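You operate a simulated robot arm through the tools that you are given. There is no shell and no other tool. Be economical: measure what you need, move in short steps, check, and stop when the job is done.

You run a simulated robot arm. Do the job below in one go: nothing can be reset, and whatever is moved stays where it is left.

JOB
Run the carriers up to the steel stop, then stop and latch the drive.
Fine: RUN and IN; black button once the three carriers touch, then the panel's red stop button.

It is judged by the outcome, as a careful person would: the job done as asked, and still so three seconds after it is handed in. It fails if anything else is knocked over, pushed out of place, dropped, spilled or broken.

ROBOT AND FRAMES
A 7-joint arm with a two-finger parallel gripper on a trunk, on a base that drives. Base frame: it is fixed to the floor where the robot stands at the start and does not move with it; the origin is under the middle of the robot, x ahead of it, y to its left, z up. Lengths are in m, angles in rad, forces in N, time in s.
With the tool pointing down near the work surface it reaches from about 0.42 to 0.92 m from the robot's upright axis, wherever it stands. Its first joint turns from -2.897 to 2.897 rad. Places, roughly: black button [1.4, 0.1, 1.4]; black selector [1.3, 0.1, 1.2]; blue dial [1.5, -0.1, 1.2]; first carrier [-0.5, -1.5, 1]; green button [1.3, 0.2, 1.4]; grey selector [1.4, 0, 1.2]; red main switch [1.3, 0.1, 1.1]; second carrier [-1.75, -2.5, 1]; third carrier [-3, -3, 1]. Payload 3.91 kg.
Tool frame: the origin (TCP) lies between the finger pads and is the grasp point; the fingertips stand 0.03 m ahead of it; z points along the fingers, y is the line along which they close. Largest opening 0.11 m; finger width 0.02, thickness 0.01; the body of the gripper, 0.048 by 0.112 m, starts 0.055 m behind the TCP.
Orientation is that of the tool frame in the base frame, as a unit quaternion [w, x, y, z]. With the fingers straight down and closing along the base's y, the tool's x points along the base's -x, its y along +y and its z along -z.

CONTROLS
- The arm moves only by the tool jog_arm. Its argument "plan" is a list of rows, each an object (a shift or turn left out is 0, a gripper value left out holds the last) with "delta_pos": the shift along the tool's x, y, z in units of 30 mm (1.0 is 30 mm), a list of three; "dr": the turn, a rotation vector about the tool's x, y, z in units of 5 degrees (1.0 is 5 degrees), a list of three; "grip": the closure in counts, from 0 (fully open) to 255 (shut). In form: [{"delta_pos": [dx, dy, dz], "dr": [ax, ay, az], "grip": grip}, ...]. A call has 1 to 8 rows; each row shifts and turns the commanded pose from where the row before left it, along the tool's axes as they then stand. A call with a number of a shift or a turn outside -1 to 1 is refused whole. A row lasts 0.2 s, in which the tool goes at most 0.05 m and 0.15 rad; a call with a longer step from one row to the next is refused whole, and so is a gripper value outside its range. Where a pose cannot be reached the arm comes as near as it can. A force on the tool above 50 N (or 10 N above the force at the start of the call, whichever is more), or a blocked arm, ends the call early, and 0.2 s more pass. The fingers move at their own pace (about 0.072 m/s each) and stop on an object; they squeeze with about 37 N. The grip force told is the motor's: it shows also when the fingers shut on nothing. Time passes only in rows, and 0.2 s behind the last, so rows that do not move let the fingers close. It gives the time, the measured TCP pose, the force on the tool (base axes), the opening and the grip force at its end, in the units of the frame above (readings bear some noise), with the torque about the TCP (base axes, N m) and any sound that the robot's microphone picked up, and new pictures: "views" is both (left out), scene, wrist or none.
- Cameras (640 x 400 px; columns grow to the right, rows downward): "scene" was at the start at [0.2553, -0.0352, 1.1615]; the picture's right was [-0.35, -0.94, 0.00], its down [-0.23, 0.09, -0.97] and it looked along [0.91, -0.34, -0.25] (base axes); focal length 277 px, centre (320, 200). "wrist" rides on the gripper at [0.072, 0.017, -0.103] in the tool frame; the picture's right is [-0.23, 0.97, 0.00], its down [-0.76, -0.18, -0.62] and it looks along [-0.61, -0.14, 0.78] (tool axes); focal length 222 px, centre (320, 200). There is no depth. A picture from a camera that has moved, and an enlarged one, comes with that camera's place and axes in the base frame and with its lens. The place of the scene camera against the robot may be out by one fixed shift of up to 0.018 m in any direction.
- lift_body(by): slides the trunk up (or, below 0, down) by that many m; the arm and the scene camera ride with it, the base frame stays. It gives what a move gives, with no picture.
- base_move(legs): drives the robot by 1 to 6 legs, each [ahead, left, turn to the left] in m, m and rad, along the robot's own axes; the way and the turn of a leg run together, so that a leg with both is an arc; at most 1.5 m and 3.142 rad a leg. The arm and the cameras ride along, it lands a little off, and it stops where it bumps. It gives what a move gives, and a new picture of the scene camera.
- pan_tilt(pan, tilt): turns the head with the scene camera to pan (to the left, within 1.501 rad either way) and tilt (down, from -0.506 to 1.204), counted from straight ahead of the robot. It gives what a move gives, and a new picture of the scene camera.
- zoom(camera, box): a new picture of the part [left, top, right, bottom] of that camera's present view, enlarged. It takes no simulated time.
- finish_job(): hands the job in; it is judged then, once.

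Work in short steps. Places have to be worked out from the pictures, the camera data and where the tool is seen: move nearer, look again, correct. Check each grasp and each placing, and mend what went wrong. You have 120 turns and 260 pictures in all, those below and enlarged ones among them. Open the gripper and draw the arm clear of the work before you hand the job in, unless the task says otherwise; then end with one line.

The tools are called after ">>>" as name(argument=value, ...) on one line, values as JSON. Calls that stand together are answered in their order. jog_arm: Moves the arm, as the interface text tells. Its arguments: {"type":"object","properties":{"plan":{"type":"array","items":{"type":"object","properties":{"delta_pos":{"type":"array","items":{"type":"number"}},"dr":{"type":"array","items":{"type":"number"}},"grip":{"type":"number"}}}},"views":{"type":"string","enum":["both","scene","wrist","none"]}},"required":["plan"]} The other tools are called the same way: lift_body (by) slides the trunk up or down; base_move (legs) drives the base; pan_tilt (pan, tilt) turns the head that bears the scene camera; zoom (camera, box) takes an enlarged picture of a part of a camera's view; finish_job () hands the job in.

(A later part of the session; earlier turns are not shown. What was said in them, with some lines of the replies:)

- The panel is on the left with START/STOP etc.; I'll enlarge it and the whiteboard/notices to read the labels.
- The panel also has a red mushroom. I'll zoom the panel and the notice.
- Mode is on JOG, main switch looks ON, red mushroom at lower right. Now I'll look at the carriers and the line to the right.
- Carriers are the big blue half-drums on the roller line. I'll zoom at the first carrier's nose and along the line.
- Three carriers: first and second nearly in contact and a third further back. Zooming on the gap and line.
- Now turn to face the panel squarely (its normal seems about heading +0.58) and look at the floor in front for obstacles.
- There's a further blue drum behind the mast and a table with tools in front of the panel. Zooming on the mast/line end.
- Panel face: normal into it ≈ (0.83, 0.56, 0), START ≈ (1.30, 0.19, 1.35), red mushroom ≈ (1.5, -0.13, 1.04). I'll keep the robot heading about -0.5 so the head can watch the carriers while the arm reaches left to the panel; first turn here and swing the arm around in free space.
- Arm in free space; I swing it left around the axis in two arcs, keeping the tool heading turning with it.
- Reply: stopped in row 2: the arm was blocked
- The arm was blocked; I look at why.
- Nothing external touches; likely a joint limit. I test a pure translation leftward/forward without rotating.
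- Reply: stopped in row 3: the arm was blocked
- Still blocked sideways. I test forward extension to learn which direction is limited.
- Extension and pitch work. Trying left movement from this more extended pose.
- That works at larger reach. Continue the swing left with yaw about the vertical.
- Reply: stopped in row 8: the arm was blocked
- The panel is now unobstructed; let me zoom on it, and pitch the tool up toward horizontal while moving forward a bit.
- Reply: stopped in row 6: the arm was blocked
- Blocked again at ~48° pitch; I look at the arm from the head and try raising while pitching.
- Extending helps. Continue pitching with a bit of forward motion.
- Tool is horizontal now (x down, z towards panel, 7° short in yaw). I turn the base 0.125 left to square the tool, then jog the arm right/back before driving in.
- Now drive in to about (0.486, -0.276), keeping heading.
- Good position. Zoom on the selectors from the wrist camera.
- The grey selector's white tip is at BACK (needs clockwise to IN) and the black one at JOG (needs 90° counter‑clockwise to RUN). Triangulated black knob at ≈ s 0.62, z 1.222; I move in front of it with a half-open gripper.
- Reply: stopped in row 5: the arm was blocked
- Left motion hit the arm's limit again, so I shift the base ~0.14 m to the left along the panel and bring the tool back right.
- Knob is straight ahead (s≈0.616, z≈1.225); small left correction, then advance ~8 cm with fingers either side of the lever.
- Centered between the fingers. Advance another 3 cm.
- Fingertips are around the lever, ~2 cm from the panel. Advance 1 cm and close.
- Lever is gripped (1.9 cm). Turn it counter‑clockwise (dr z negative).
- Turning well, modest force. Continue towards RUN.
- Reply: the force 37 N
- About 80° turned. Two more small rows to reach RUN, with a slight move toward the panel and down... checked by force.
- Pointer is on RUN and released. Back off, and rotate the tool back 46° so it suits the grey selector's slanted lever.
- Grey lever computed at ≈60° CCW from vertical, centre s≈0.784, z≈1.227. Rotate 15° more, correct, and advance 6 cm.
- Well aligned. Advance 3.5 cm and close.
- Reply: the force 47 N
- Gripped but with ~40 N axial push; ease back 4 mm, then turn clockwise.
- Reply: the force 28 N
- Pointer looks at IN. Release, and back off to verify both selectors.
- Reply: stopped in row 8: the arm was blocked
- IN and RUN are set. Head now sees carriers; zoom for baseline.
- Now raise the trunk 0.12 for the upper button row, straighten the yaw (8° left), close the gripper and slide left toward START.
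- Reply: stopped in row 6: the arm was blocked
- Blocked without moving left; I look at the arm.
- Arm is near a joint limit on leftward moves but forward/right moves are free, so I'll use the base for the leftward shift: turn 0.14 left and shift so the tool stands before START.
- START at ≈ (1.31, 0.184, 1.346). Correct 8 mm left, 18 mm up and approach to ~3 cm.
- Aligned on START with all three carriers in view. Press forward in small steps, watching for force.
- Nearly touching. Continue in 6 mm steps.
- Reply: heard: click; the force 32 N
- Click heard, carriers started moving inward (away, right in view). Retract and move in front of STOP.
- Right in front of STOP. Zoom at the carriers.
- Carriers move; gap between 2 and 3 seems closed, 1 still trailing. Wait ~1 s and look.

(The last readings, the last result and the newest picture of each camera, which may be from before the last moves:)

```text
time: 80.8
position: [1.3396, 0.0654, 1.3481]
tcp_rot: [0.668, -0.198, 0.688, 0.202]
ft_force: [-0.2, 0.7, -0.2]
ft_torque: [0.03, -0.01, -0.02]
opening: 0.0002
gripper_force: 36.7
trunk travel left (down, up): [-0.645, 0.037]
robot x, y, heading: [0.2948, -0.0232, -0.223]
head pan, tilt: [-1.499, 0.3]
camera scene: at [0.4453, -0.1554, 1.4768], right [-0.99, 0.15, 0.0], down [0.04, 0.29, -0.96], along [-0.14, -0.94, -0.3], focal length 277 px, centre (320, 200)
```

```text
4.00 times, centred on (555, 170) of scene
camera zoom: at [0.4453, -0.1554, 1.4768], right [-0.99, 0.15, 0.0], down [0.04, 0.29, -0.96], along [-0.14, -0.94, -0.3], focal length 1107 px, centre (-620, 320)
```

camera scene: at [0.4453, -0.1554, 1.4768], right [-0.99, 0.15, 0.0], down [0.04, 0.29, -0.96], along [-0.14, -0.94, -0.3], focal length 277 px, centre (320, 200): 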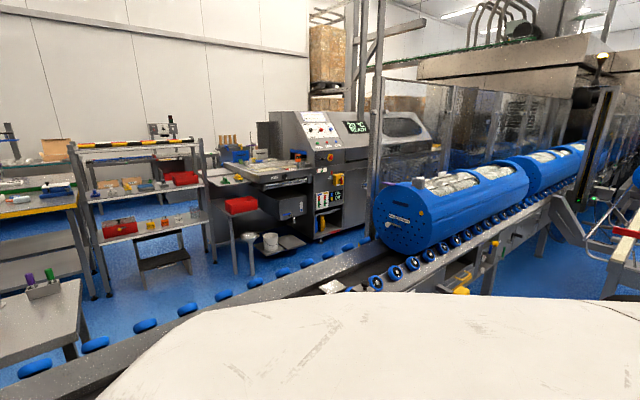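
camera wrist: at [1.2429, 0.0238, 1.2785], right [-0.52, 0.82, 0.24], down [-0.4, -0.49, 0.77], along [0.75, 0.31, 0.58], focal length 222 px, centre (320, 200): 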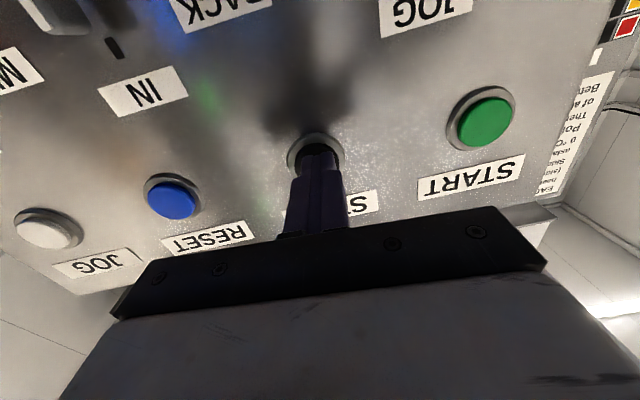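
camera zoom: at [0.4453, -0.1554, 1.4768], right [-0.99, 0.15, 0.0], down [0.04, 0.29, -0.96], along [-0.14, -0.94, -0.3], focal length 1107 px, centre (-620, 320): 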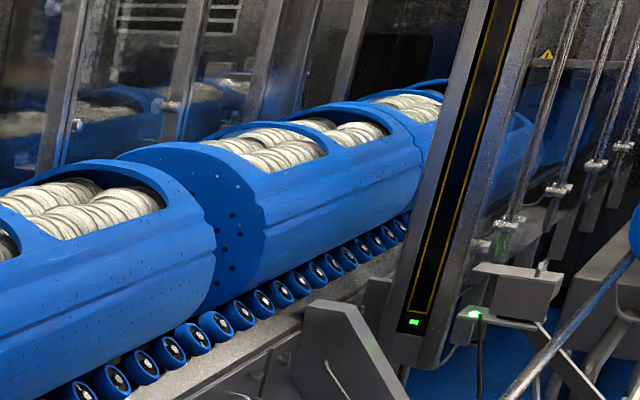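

All still moving together; keep waiting in ~0.8 s steps.

>>> jog_arm(plan=[{}, {}, {}], views="none")

>>> zoom(camera="scene", box=[350, 100, 640, 281])

>>> zoom(camera="scene", box=[490, 120, 620, 220])

```text
time: 81.6
position: [1.3397, 0.065, 1.349]
tcp_rot: [0.668, -0.199, 0.688, 0.203]
ft_force: [0.0, 0.1, 0.7]
ft_torque: [0.04, 0.03, 0.03]
opening: 0.0001
gripper_force: 36.9
trunk travel left (down, up): [-0.645, 0.037]
robot x, y, heading: [0.2966, -0.0211, -0.217]
head pan, tilt: [-1.499, 0.3]
```

```text
2.21 times, centred on (495, 190) of scene
camera zoom: at [0.4453, -0.1553, 1.4768], right [-0.99, 0.15, 0.0], down [0.04, 0.29, -0.96], along [-0.14, -0.94, -0.3], focal length 611 px, centre (-66, 221)
```

zoom: 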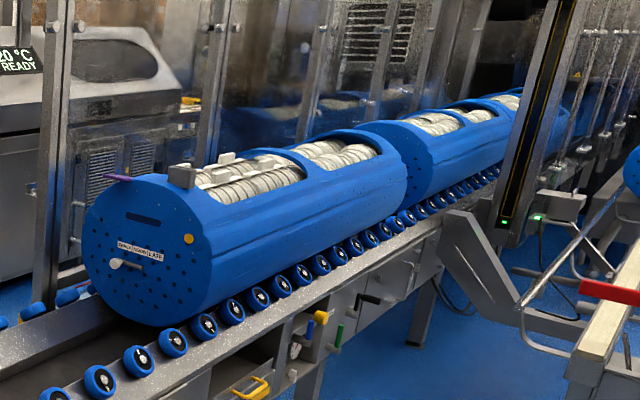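

```text
4.00 times, centred on (555, 170) of scene
camera zoom: at [0.4453, -0.1553, 1.4768], right [-0.99, 0.15, 0.0], down [0.04, 0.29, -0.96], along [-0.14, -0.94, -0.3], focal length 1107 px, centre (-620, 320)
```

zoom: 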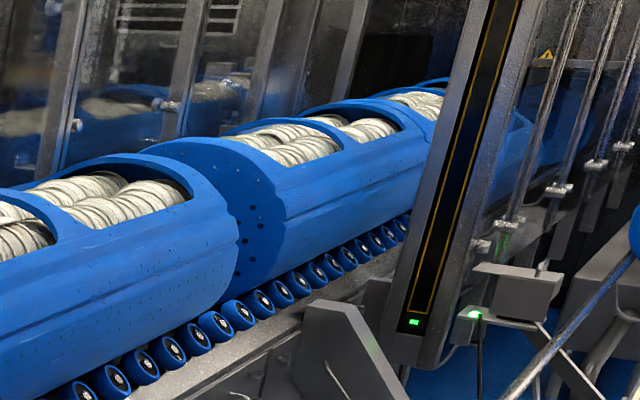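

Still moving. Continue.

>>> jog_arm(plan=[{}, {}, {}], views="none")

>>> zoom(camera="scene", box=[490, 120, 620, 220])

>>> jog_arm(plan=[{}, {}], views="none")

>>> zoom(camera="scene", box=[490, 120, 620, 220])

```text
time: 82.4
position: [1.3404, 0.0658, 1.3477]
tcp_rot: [0.667, -0.199, 0.688, 0.203]
ft_force: [-0.9, -0.3, 0.1]
ft_torque: [0.02, 0.0, -0.02]
opening: 0.0
gripper_force: 37.0
trunk travel left (down, up): [-0.645, 0.037]
robot x, y, heading: [0.2973, -0.0275, -0.22]
head pan, tilt: [-1.499, 0.3]
```

```text
4.00 times, centred on (555, 170) of scene
camera zoom: at [0.4452, -0.1553, 1.4768], right [-0.99, 0.15, 0.0], down [0.04, 0.29, -0.96], along [-0.14, -0.94, -0.3], focal length 1107 px, centre (-620, 320)
```

zoom: 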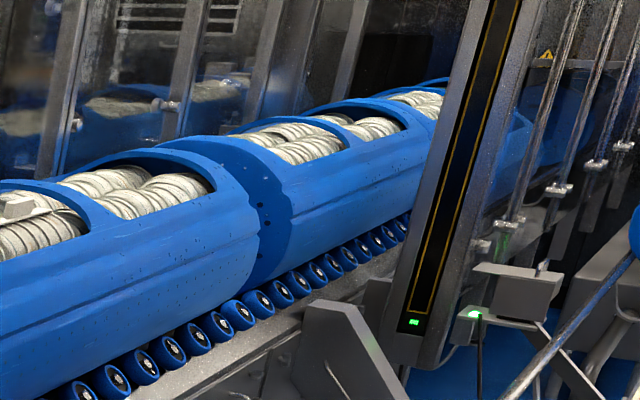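

```text
time: 83.0
position: [1.34, 0.067, 1.3477]
tcp_rot: [0.668, -0.199, 0.688, 0.203]
ft_force: [0.3, -0.6, -0.6]
ft_torque: [-0.01, -0.02, 0.02]
opening: 0.0002
gripper_force: 37.2
trunk travel left (down, up): [-0.645, 0.037]
robot x, y, heading: [0.296, -0.0213, -0.22]
head pan, tilt: [-1.499, 0.3]
```

```text
4.00 times, centred on (555, 170) of scene
camera zoom: at [0.4452, -0.1553, 1.4768], right [-0.99, 0.15, 0.0], down [0.04, 0.29, -0.96], along [-0.14, -0.94, -0.3], focal length 1107 px, centre (-620, 320)
```

zoom: 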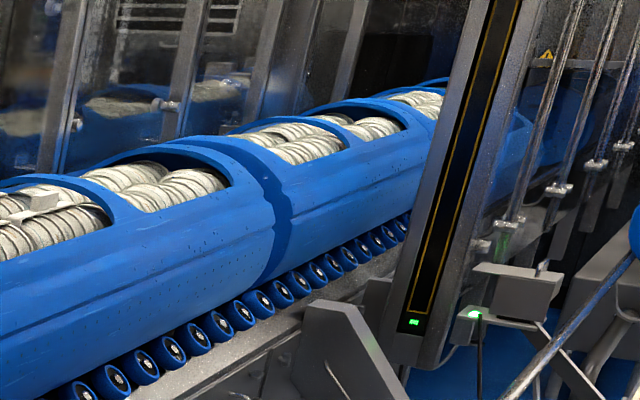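

Carrier 2 (and presumably 3) has stopped; carrier 1 is closing the gap. I edge the tip to just short of STOP while waiting.

>>> jog_arm(plan=[{"delta_pos": [0, 0, 0.2]}], views="none")

>>> zoom(camera="scene", box=[490, 120, 620, 220])

>>> jog_arm(plan=[{}], views="none")

>>> zoom(camera="scene", box=[490, 120, 620, 220])

```text
time: 83.4
position: [1.345, 0.0681, 1.3473]
tcp_rot: [0.667, -0.199, 0.689, 0.202]
ft_force: [-0.4, -0.3, -0.7]
ft_torque: [0.01, 0.0, -0.02]
opening: 0.0
gripper_force: 37.1
trunk travel left (down, up): [-0.645, 0.037]
robot x, y, heading: [0.2968, -0.0267, -0.22]
head pan, tilt: [-1.499, 0.3]
```

```text
4.00 times, centred on (555, 170) of scene
camera zoom: at [0.4454, -0.1554, 1.4767], right [-0.99, 0.15, 0.0], down [0.04, 0.29, -0.96], along [-0.14, -0.94, -0.3], focal length 1107 px, centre (-620, 320)
```

zoom: 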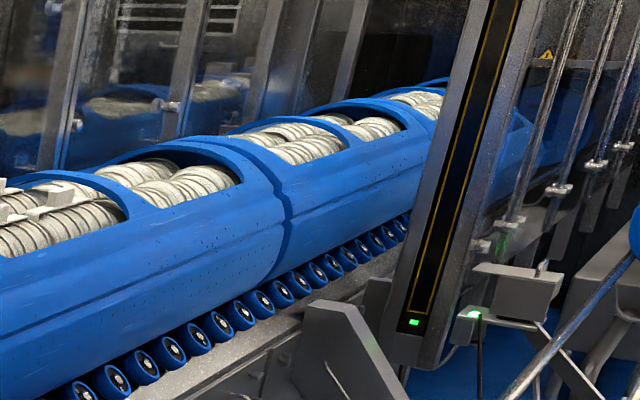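

```text
time: 83.8
position: [1.3446, 0.0677, 1.3477]
tcp_rot: [0.668, -0.199, 0.688, 0.203]
ft_force: [-0.5, -0.3, -0.7]
ft_torque: [-0.03, -0.01, -0.03]
opening: 0.0
gripper_force: 36.5
trunk travel left (down, up): [-0.645, 0.037]
robot x, y, heading: [0.2922, -0.024, -0.22]
head pan, tilt: [-1.499, 0.3]
```

```text
4.00 times, centred on (555, 170) of scene
camera zoom: at [0.4453, -0.1554, 1.4768], right [-0.99, 0.15, 0.0], down [0.04, 0.29, -0.96], along [-0.14, -0.94, -0.3], focal length 1107 px, centre (-620, 320)
```

zoom: 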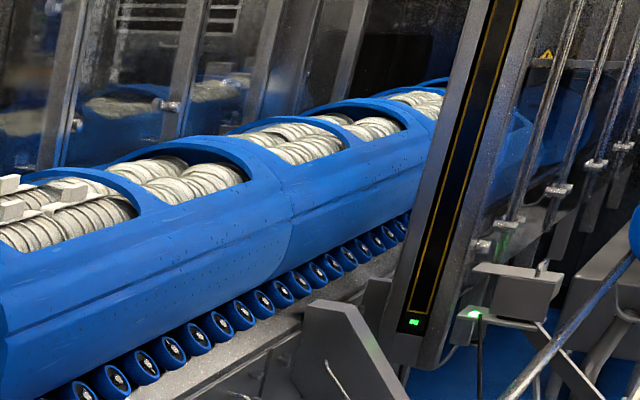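

Carrier 1 appears to just meet carrier 2. Advance to the button and check that all motion has ceased.

>>> jog_arm(plan=[{"delta_pos": [0, 0, 0.15]}], views="none")

>>> zoom(camera="scene", box=[490, 120, 620, 220])

```text
time: 84.2
position: [1.3479, 0.0716, 1.3485]
tcp_rot: [0.668, -0.198, 0.688, 0.202]
ft_force: [-2.7, -0.7, -0.3]
ft_torque: [-0.02, -0.02, 0.03]
opening: 0.0
gripper_force: 37.6
trunk travel left (down, up): [-0.645, 0.037]
robot x, y, heading: [0.2966, -0.0234, -0.22]
head pan, tilt: [-1.499, 0.3]
```

```text
4.00 times, centred on (555, 170) of scene
camera zoom: at [0.4448, -0.1554, 1.4768], right [-0.99, 0.15, 0.0], down [0.04, 0.29, -0.96], along [-0.14, -0.94, -0.3], focal length 1107 px, centre (-620, 320)
```

zoom: 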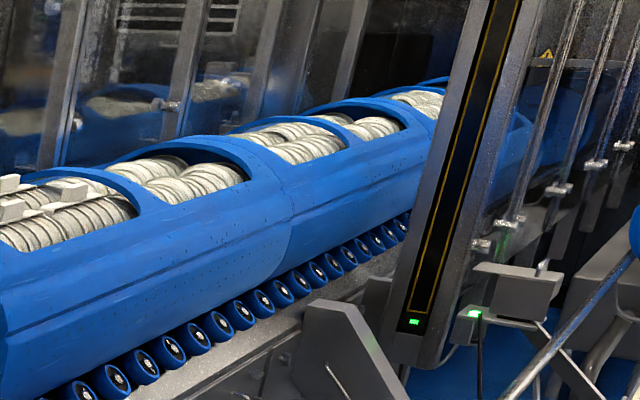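

Nothing moved any more: all three touch, and the tip is just contacting STOP. Press it.

>>> jog_arm(plan=[{"delta_pos": [0, 0, 0.2]}, {"delta_pos": [0, 0, 0.2]}], views="none")

```text
time: 84.8
position: [1.3528, 0.0743, 1.3491]
tcp_rot: [0.666, -0.201, 0.689, 0.204]
ft_force: [-30.4, -6.3, -6.1]
ft_torque: [0.01, -0.03, 0.13]
opening: 0.0
gripper_force: 37.5
trunk travel left (down, up): [-0.645, 0.037]
robot x, y, heading: [0.2943, -0.0225, -0.225]
head pan, tilt: [-1.499, 0.3]
heard: click
stopped in row 2: the force on the tool passed its limit at 60 N (the readings are from after the stop); the commanded pose is now the measured one
```

STOP clicked. Retract 10 cm and look at the arm before lowering toward the red stop button.

>>> jog_arm(plan=[{"delta_pos": [0, 0, -0.8]}, {"delta_pos": [0, -0.3, -0.8]}, {"delta_pos": [0, -0.8, -0.8]}, {"delta_pos": [0, -0.9, -0.4]}, {"delta_pos": [0, -0.9, 0]}], views="none")

>>> zoom(camera="scene", box=[350, 100, 640, 281])

>>> pan_tilt(pan=0.6, tilt=0.55)

```text
time: 86.0
position: [1.3365, -0.0433, 1.3455]
tcp_rot: [0.665, -0.2, 0.69, 0.204]
ft_force: [0.7, 0.0, -0.5]
ft_torque: [0.01, 0.04, 0.03]
opening: 0.0001
gripper_force: 37.5
trunk travel left (down, up): [-0.645, 0.037]
robot x, y, heading: [0.2968, -0.0226, -0.222]
head pan, tilt: [-1.499, 0.3]
```

```text
2.21 times, centred on (495, 190) of scene
camera zoom: at [0.445, -0.1563, 1.4766], right [-0.99, 0.15, 0.0], down [0.04, 0.29, -0.96], along [-0.14, -0.94, -0.3], focal length 611 px, centre (-66, 221)
```

zoom: 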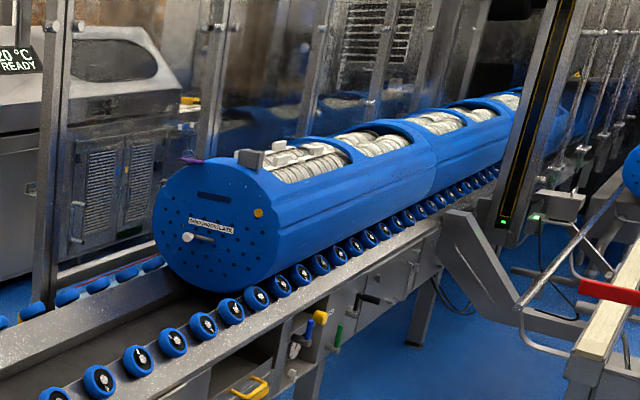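

```text
time: 88.0
position: [1.3354, -0.0424, 1.347]
tcp_rot: [0.665, -0.199, 0.69, 0.203]
ft_force: [-0.4, 0.6, -0.7]
ft_torque: [-0.05, 0.01, -0.03]
opening: 0.0
gripper_force: 36.9
trunk travel left (down, up): [-0.645, 0.037]
robot x, y, heading: [0.2927, -0.0223, -0.225]
head pan, tilt: [0.6, 0.55]
camera scene: at [0.5418, -0.0301, 1.4538], right [0.37, -0.93, 0.0], down [-0.49, -0.19, -0.85], along [0.79, 0.32, -0.52], focal length 277 px, centre (320, 200)
```

scene: 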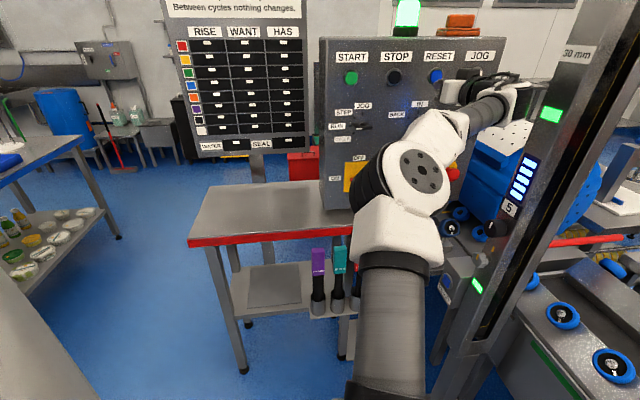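

Carriers rest in contact, everything stopped. Lower the trunk in two steps.

>>> lift_body(by=-0.15)

>>> lift_body(by=-0.13)

>>> jog_arm(plan=[{}], views="both")

```text
time: 89.7
position: [1.336, -0.0424, 1.196]
tcp_rot: [0.665, -0.2, 0.69, 0.203]
ft_force: [0.0, -0.5, -0.2]
ft_torque: [0.0, -0.04, 0.02]
opening: 0.0
gripper_force: 38.1
trunk travel left (down, up): [-0.495, 0.187]
robot x, y, heading: [0.2969, -0.025, -0.225]
head pan, tilt: [0.6, 0.55]
```

```text
time: 91.3
position: [1.3352, -0.0426, 1.0667]
tcp_rot: [0.665, -0.2, 0.69, 0.203]
ft_force: [-0.3, 0.0, -0.1]
ft_torque: [-0.03, 0.03, 0.0]
opening: 0.0
gripper_force: 37.1
trunk travel left (down, up): [-0.365, 0.317]
robot x, y, heading: [0.2931, -0.0234, -0.224]
head pan, tilt: [0.6, 0.55]
```

```text
time: 91.7
position: [1.3343, -0.0433, 1.0657]
tcp_rot: [0.665, -0.199, 0.691, 0.203]
ft_force: [0.3, -0.2, 0.0]
ft_torque: [0.0, -0.01, 0.02]
opening: 0.0
gripper_force: 37.1
trunk travel left (down, up): [-0.365, 0.317]
robot x, y, heading: [0.2959, -0.025, -0.22]
head pan, tilt: [0.6, 0.55]
camera scene: at [0.5418, -0.0301, 1.1738], right [0.37, -0.93, 0.0], down [-0.49, -0.19, -0.85], along [0.79, 0.32, -0.52], focal length 277 px, centre (320, 200)
camera wrist: at [1.2378, -0.0851, 0.9979], right [-0.52, 0.82, 0.24], down [-0.4, -0.49, 0.78], along [0.75, 0.31, 0.58], focal length 222 px, centre (320, 200)
```

scene: 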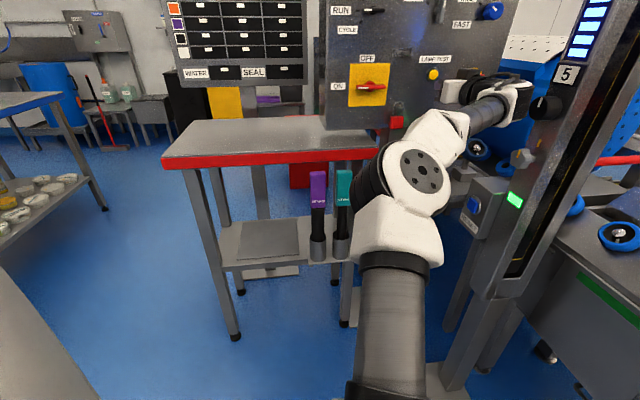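
wrist: 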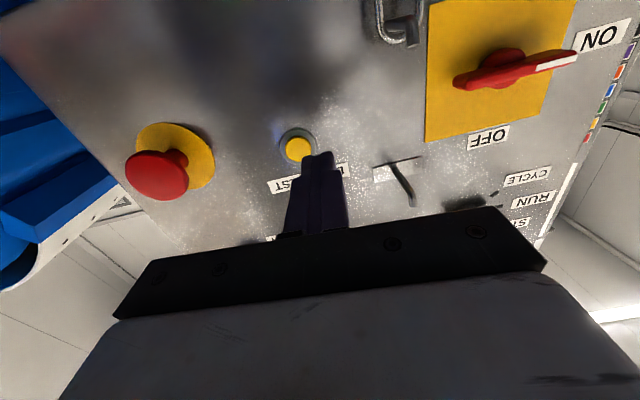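

The mast ("5" label) triangulates to about (1.20, -0.24), i.e. right where my wrist would be for a straight-on press of the mushroom (≈ s 0.93, z 1.06). So I'll approach it from the left at ~45°: back the base off, then yaw the tool right.

>>> base_move(legs=[[-0.22, 0.0, 0]])

>>> jog_arm(plan=[{"dr": [1, 0, 0], "delta_pos": [0, 0, -0.5]}, {"dr": [1, 0, 0], "delta_pos": [0, 0, -0.5]}, {"dr": [1, 0, 0], "delta_pos": [0, 0, -0.5]}, {"dr": [1, 0, 0], "delta_pos": [0, -0.3, -0.5]}, {"dr": [1, 0, 0], "delta_pos": [0, -0.3, -0.5]}, {"dr": [1, 0, 0], "delta_pos": [0, -0.5, -0.5]}, {"dr": [1, 0, 0], "delta_pos": [0, -0.5, -0.5]}, {"dr": [1, 0, 0], "delta_pos": [0, -0.5, -0.5]}], views="scene")

```text
time: 93.4
position: [1.1226, 0.0034, 1.0666]
tcp_rot: [0.666, -0.199, 0.69, 0.203]
ft_force: [0.2, 0.5, 0.0]
ft_torque: [-0.02, 0.0, -0.03]
opening: 0.0003
gripper_force: 37.3
trunk travel left (down, up): [-0.365, 0.317]
robot x, y, heading: [0.0794, 0.0249, -0.223]
head pan, tilt: [0.6, 0.55]
camera scene: at [0.3281, 0.0179, 1.1739], right [0.37, -0.93, 0.0], down [-0.49, -0.19, -0.85], along [0.79, 0.31, -0.52], focal length 277 px, centre (320, 200)
```

scene: 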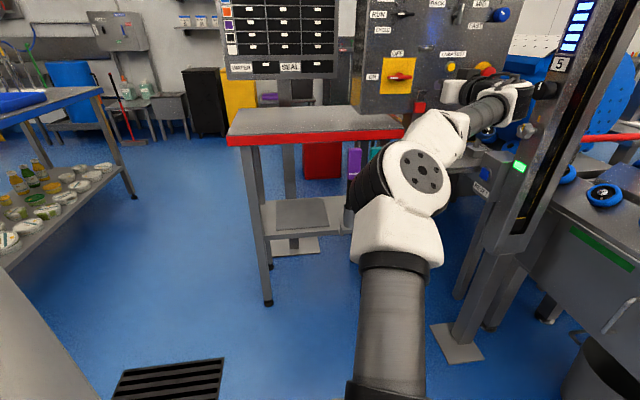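

```text
time: 95.2
position: [1.015, -0.0902, 1.0716]
tcp_rot: [0.693, 0.042, 0.718, -0.047]
ft_force: [-0.6, 0.0, -0.3]
ft_torque: [0.0, -0.01, 0.03]
opening: 0.0
gripper_force: 36.4
trunk travel left (down, up): [-0.365, 0.317]
robot x, y, heading: [0.0816, 0.0265, -0.221]
head pan, tilt: [0.6, 0.55]
camera scene: at [0.3283, 0.0179, 1.1738], right [0.37, -0.93, 0.0], down [-0.49, -0.19, -0.85], along [0.79, 0.31, -0.52], focal length 277 px, centre (320, 200)
```

scene: 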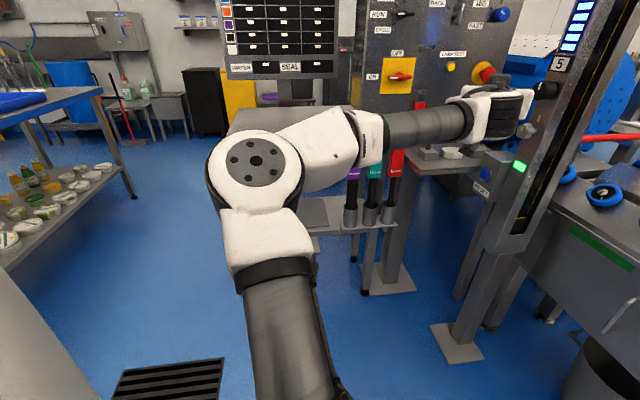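

Good: tool yawed ~41° right of the panel normal. Add 8° more, then drive forward partway and look.

>>> jog_arm(plan=[{"dr": [0.8, 0, 0]}, {"dr": [0.8, 0, 0]}], views="none")

>>> base_move(legs=[[0.24, 0.064, 0]])

>>> jog_arm(plan=[{}], views="wrist")

```text
time: 95.8
position: [1.0155, -0.0895, 1.071]
tcp_rot: [0.689, 0.088, 0.713, -0.096]
ft_force: [0.6, -0.5, -1.2]
ft_torque: [-0.02, 0.01, 0.0]
opening: 0.0001
gripper_force: 37.1
trunk travel left (down, up): [-0.365, 0.317]
robot x, y, heading: [0.0789, 0.0265, -0.224]
head pan, tilt: [0.6, 0.55]
```

```text
time: 97.6
position: [1.2694, -0.0816, 1.0715]
tcp_rot: [0.689, 0.087, 0.713, -0.094]
ft_force: [0.3, -0.7, -0.5]
ft_torque: [0.03, -0.02, -0.01]
opening: 0.0001
gripper_force: 36.7
trunk travel left (down, up): [-0.365, 0.317]
robot x, y, heading: [0.3358, 0.0329, -0.225]
head pan, tilt: [0.6, 0.55]
camera scene: at [0.5824, 0.026, 1.1737], right [0.37, -0.93, 0.0], down [-0.49, -0.19, -0.85], along [0.79, 0.31, -0.52], focal length 277 px, centre (320, 200)
```

scene: 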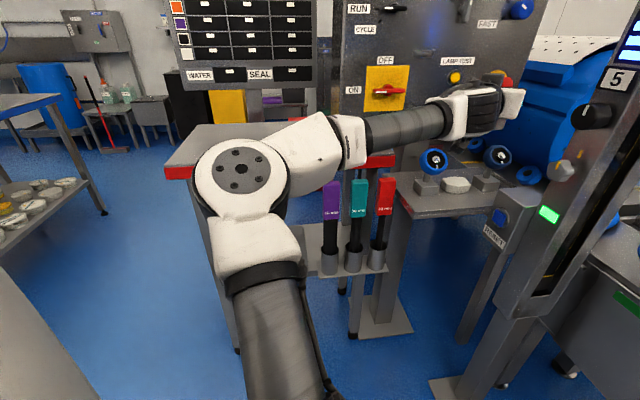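

```text
time: 98.0
position: [1.2698, -0.0825, 1.0702]
tcp_rot: [0.689, 0.089, 0.713, -0.096]
ft_force: [-0.2, 0.9, -0.8]
ft_torque: [0.0, -0.01, -0.05]
opening: 0.0
gripper_force: 36.9
trunk travel left (down, up): [-0.365, 0.317]
robot x, y, heading: [0.3323, 0.0351, -0.225]
head pan, tilt: [0.6, 0.55]
camera wrist: at [1.1721, -0.0386, 1.0019], right [0.26, 0.94, 0.21], down [-0.62, -0.01, 0.78], along [0.74, -0.34, 0.58], focal length 222 px, centre (320, 200)
```

wrist: 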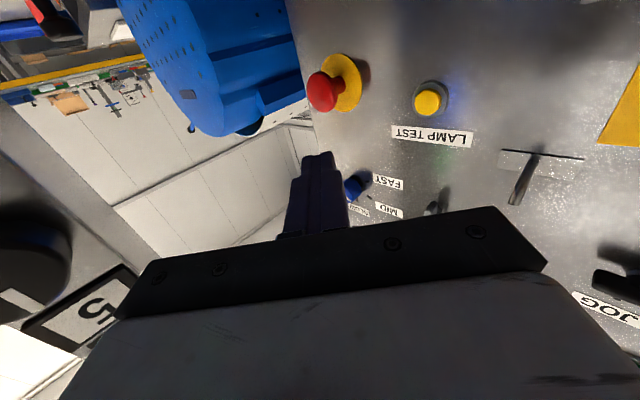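

Mushroom is straight ahead along the tool axis (~0.19 m from the TCP), mast knob ~15 cm off the axis. Jog forward 9 cm.

>>> jog_arm(plan=[{"delta_pos": [0, 0, 0.75]}, {"delta_pos": [0, 0, 0.75]}, {"delta_pos": [0, 0, 0.75]}, {"delta_pos": [0, 0, 0.75]}], views="both")

```text
time: 99.0
position: [1.3591, -0.1059, 1.0682]
tcp_rot: [0.688, 0.088, 0.714, -0.095]
ft_force: [-0.5, -0.9, 0.3]
ft_torque: [0.03, -0.03, -0.04]
opening: 0.0001
gripper_force: 36.9
trunk travel left (down, up): [-0.365, 0.317]
robot x, y, heading: [0.3337, 0.0322, -0.221]
head pan, tilt: [0.6, 0.55]
camera scene: at [0.5824, 0.0259, 1.1738], right [0.37, -0.93, 0.0], down [-0.49, -0.19, -0.85], along [0.79, 0.31, -0.52], focal length 277 px, centre (320, 200)
camera wrist: at [1.2615, -0.0627, 0.999], right [0.26, 0.94, 0.21], down [-0.62, -0.01, 0.78], along [0.74, -0.34, 0.58], focal length 222 px, centre (320, 200)
```

scene: 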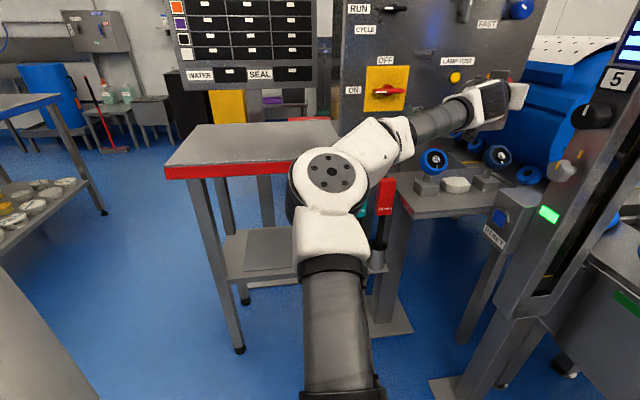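
wrist: 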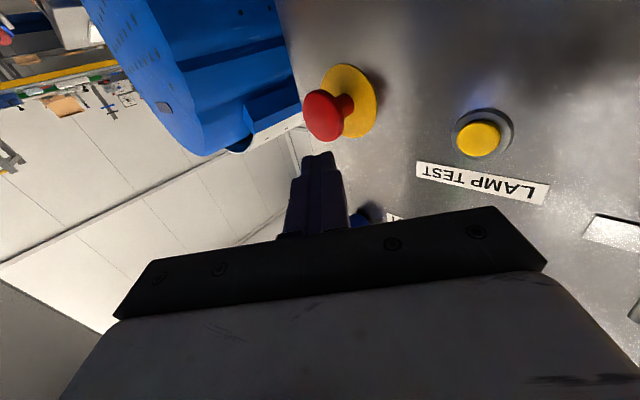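

Mushroom face is ≈7.6 cm ahead, 7 mm lower (d≈1.139, s≈0.925). Move so the tip sits ~3 cm in front of its face.

>>> jog_arm(plan=[{"delta_pos": [0.1, -0.26, 0.6]}, {"delta_pos": [0.1, -0.26, 0.6]}, {"delta_pos": [0.03, -0.25, 0.6]}], views="both")

```text
time: 99.8
position: [1.402, -0.141, 1.0603]
tcp_rot: [0.689, 0.088, 0.713, -0.094]
ft_force: [-0.3, -0.4, 0.3]
ft_torque: [-0.03, 0.04, -0.05]
opening: 0.0
gripper_force: 36.7
trunk travel left (down, up): [-0.365, 0.317]
robot x, y, heading: [0.3346, 0.0334, -0.222]
head pan, tilt: [0.6, 0.55]
camera scene: at [0.5823, 0.026, 1.1738], right [0.37, -0.93, 0.0], down [-0.49, -0.19, -0.85], along [0.79, 0.31, -0.52], focal length 277 px, centre (320, 200)
camera wrist: at [1.3052, -0.0979, 0.9907], right [0.26, 0.94, 0.21], down [-0.62, -0.01, 0.78], along [0.74, -0.34, 0.58], focal length 222 px, centre (320, 200)
```

scene: 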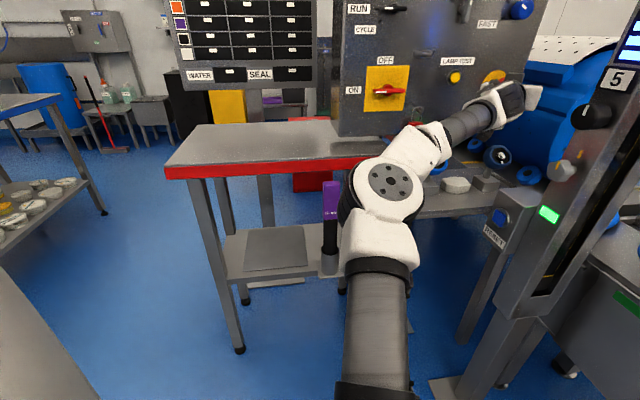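
wrist: 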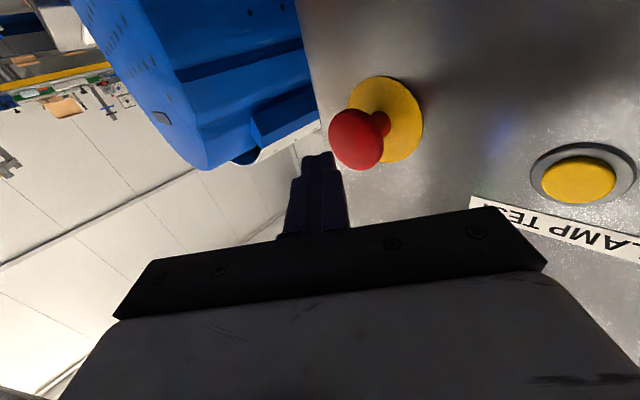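

Tip is now ~3 cm in front of the mushroom's centre. Push along the panel normal (combined z and y).

>>> jog_arm(plan=[{"delta_pos": [0, 0.27, 0.24]}, {"delta_pos": [0, 0.27, 0.22]}, {"delta_pos": [0, 0.23, 0.2]}], views="wrist")

```text
time: 100.6
position: [1.4265, -0.1246, 1.0594]
tcp_rot: [0.689, 0.088, 0.713, -0.095]
ft_force: [-2.0, -1.2, 0.4]
ft_torque: [0.03, -0.03, -0.02]
opening: 0.0
gripper_force: 36.7
trunk travel left (down, up): [-0.365, 0.317]
robot x, y, heading: [0.3342, 0.0325, -0.223]
head pan, tilt: [0.6, 0.55]
camera wrist: at [1.3292, -0.0813, 0.99], right [0.26, 0.94, 0.21], down [-0.62, -0.01, 0.78], along [0.74, -0.34, 0.58], focal length 222 px, centre (320, 200)
```

wrist: 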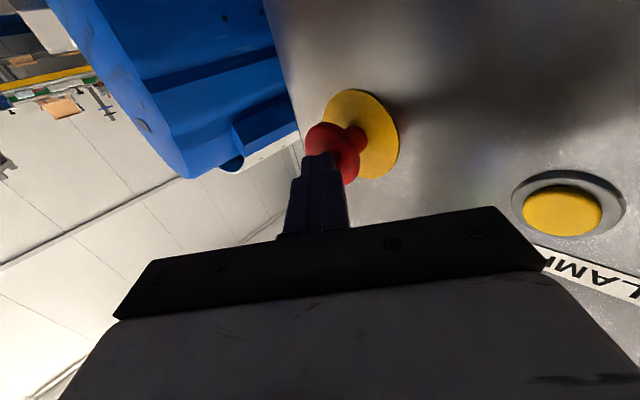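

Just contacting the mushroom. Continue pushing along the normal in small steps.

>>> jog_arm(plan=[{"delta_pos": [0, 0.15, 0.13]}, {"delta_pos": [0, 0.15, 0.13]}, {"delta_pos": [0, 0.15, 0.13]}], views="wrist")

```text
time: 101.4
position: [1.4359, -0.1174, 1.0592]
tcp_rot: [0.688, 0.089, 0.714, -0.096]
ft_force: [-35.6, 3.8, -6.1]
ft_torque: [-0.02, 0.13, 0.15]
opening: 0.0001
gripper_force: 36.6
trunk travel left (down, up): [-0.365, 0.317]
robot x, y, heading: [0.336, 0.0335, -0.223]
head pan, tilt: [0.6, 0.55]
heard: click
stopped in row 3: the force on the tool passed its limit at 57 N (the readings are from after the stop); the commanded pose is now the measured one
camera wrist: at [1.3386, -0.0746, 0.9902], right [0.26, 0.94, 0.21], down [-0.62, 0.0, 0.79], along [0.74, -0.34, 0.58], focal length 222 px, centre (320, 200)
```

wrist: 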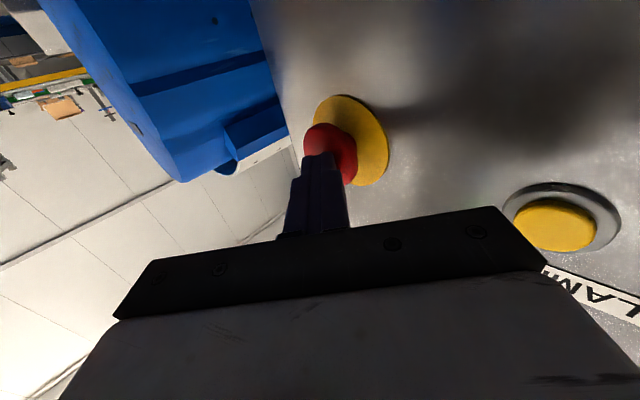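

Click. Back off along the normal and check the button stays in.

>>> jog_arm(plan=[{"delta_pos": [0, -0.35, -0.4]}, {"delta_pos": [0, -0.4, -0.6]}, {"delta_pos": [0, -0.2, -0.8]}, {"delta_pos": [0, 0, -0.9]}, {"delta_pos": [0, 0, -0.9]}, {"delta_pos": [0, 0, -0.9]}], views="both")

>>> zoom(camera="wrist", box=[250, 20, 490, 170])

```text
time: 102.8
position: [1.3005, -0.1104, 1.062]
tcp_rot: [0.688, 0.089, 0.714, -0.095]
ft_force: [0.8, 0.7, 0.6]
ft_torque: [0.02, -0.02, 0.0]
opening: 0.0
gripper_force: 37.2
trunk travel left (down, up): [-0.365, 0.317]
robot x, y, heading: [0.3363, 0.0354, -0.229]
head pan, tilt: [0.6, 0.55]
camera scene: at [0.5815, 0.026, 1.1738], right [0.37, -0.93, 0.0], down [-0.49, -0.19, -0.85], along [0.79, 0.31, -0.52], focal length 277 px, centre (320, 200)
camera wrist: at [1.2032, -0.0667, 0.9935], right [0.26, 0.94, 0.21], down [-0.62, -0.01, 0.79], along [0.74, -0.34, 0.58], focal length 222 px, centre (320, 200)
```

scene: 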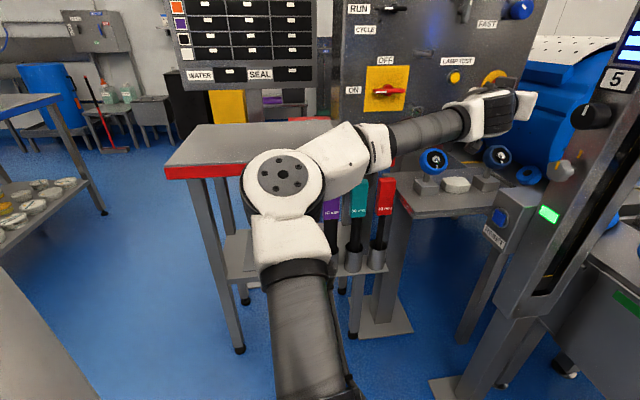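
wrist: 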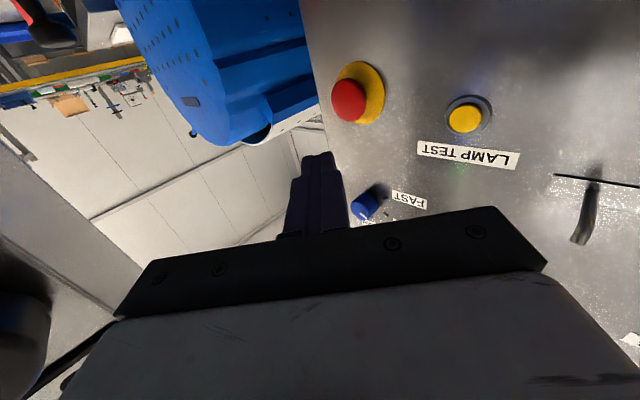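

```text
2.67 times, centred on (370, 95) of wrist
camera zoom: at [1.2032, -0.0667, 0.9935], right [0.26, 0.94, 0.21], down [-0.62, -0.01, 0.79], along [0.74, -0.34, 0.58], focal length 592 px, centre (187, 480)
```

zoom: 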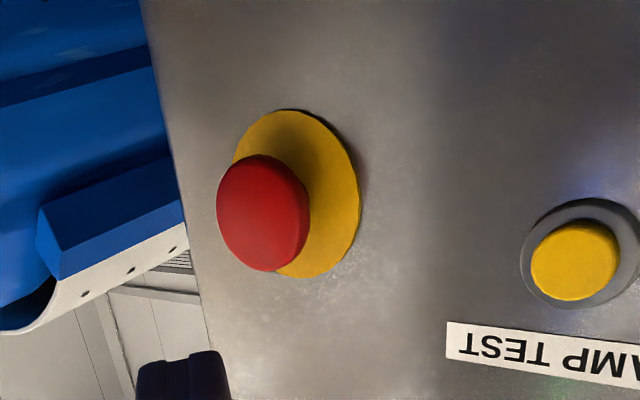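

The mushroom is latched in (stem hidden). Drive back, open the gripper, and check panel lights, selectors and carriers.

>>> base_move(legs=[[-0.3, 0, 0]])

>>> jog_arm(plan=[{"grip": 0}, {"grip": 0}, {"grip": 0}, {"grip": 0}], views="none")

>>> pan_tilt(pan=0.6, tilt=0.0)

>>> zoom(camera="scene", box=[300, 60, 560, 280])

>>> pan_tilt(pan=-1.5, tilt=0.25)

>>> zoom(camera="scene", box=[340, 90, 640, 290])

```text
time: 104.9
position: [0.9966, -0.0358, 1.0616]
tcp_rot: [0.687, 0.086, 0.715, -0.094]
ft_force: [-0.1, -0.3, 1.0]
ft_torque: [-0.01, -0.04, -0.04]
opening: 0.0
gripper_force: 36.9
trunk travel left (down, up): [-0.365, 0.317]
robot x, y, heading: [0.0296, 0.102, -0.218]
head pan, tilt: [0.6, 0.55]
camera scene: at [0.2764, 0.0958, 1.1738], right [0.37, -0.93, 0.0], down [-0.48, -0.2, -0.85], along [0.79, 0.32, -0.52], focal length 277 px, centre (320, 200)
```

scene: 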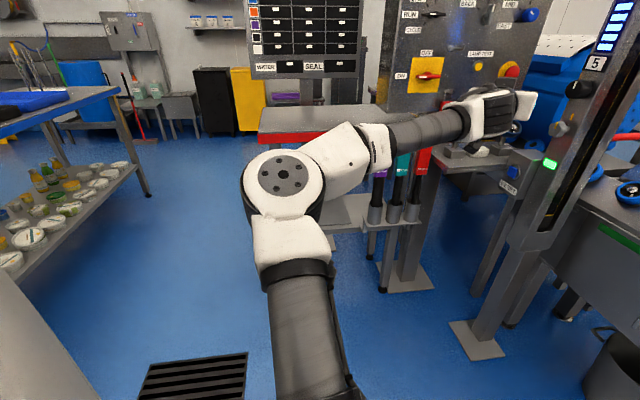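

```text
time: 105.9
position: [0.9975, -0.0356, 1.0618]
tcp_rot: [0.687, 0.087, 0.715, -0.094]
ft_force: [0.9, -0.1, -0.4]
ft_torque: [0.0, -0.01, 0.0]
opening: 0.1101
gripper_force: 0.0
trunk travel left (down, up): [-0.365, 0.317]
robot x, y, heading: [0.0294, 0.1015, -0.219]
head pan, tilt: [0.6, 0.55]
```

```text
time: 106.8
position: [0.9982, -0.0348, 1.062]
tcp_rot: [0.687, 0.087, 0.715, -0.094]
ft_force: [0.4, 0.6, -0.4]
ft_torque: [0.01, -0.02, -0.01]
opening: 0.1099
gripper_force: 0.1
trunk travel left (down, up): [-0.365, 0.317]
robot x, y, heading: [0.0285, 0.0984, -0.219]
head pan, tilt: [0.6, 0.0]
camera scene: at [0.2767, 0.0959, 1.2244], right [0.37, -0.93, 0.0], down [0.0, 0.0, -1.0], along [0.93, 0.37, 0.0], focal length 277 px, centre (320, 200)
```

scene: 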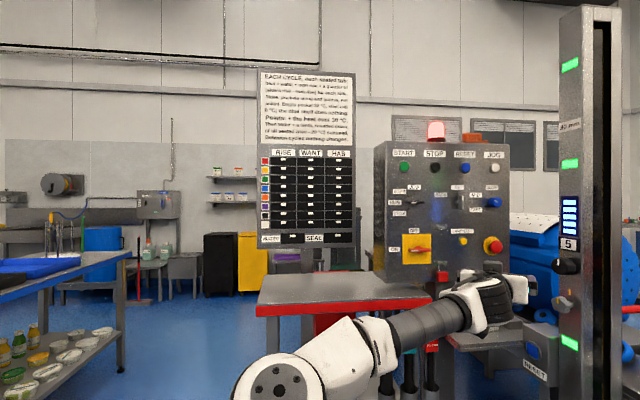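

```text
1.82 times, centred on (430, 170) of scene
camera zoom: at [0.2767, 0.0959, 1.2244], right [0.37, -0.93, 0.0], down [0.0, 0.0, -1.0], along [0.93, 0.37, 0.0], focal length 503 px, centre (120, 254)
```

zoom: 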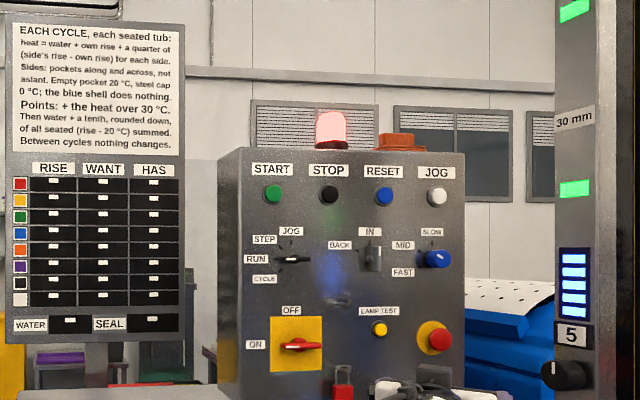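

```text
time: 108.8
position: [0.9962, -0.0358, 1.063]
tcp_rot: [0.687, 0.087, 0.715, -0.094]
ft_force: [-0.1, -0.2, -0.5]
ft_torque: [0.02, 0.02, -0.01]
opening: 0.1099
gripper_force: 0.1
trunk travel left (down, up): [-0.365, 0.317]
robot x, y, heading: [0.0277, 0.1021, -0.217]
head pan, tilt: [-1.499, 0.25]
camera scene: at [0.1799, -0.0302, 1.2015], right [-0.99, 0.14, 0.0], down [0.04, 0.24, -0.97], along [-0.14, -0.96, -0.25], focal length 277 px, centre (320, 200)
```

scene: 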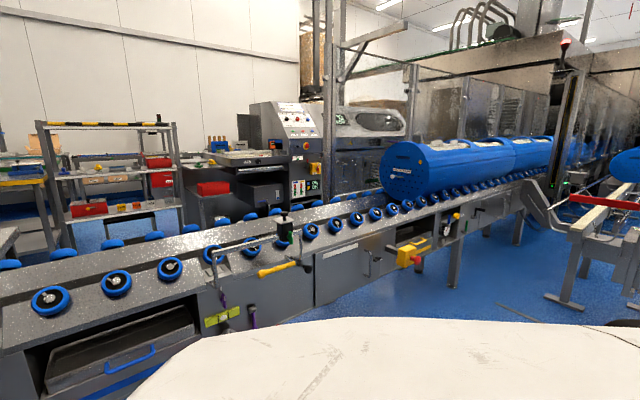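

```text
2.00 times, centred on (490, 190) of scene
camera zoom: at [0.1799, -0.0302, 1.2015], right [-0.99, 0.14, 0.0], down [0.04, 0.24, -0.97], along [-0.14, -0.96, -0.25], focal length 554 px, centre (-20, 220)
```

zoom: 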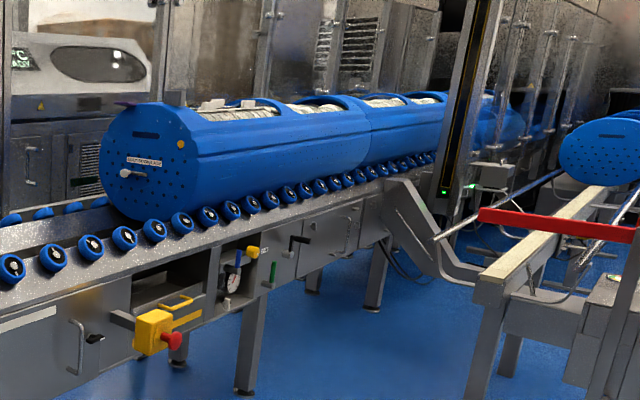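

The beacon is red (latched off), the selectors read RUN and IN, the carriers are closed up and still, and the gripper is open and clear. I'm handing the job in.

>>> finish_job()

```text
The job is handed in.
```

The job is handed in. With RUN and IN set, the carriers ran in until all three stopped moving. I then pressed black STOP and the panel's red stop button, which latched; the beacon is now red. The steel stop itself and the contact between the second and third carriers were hidden behind a mast, so I judged both from the carriers halting.
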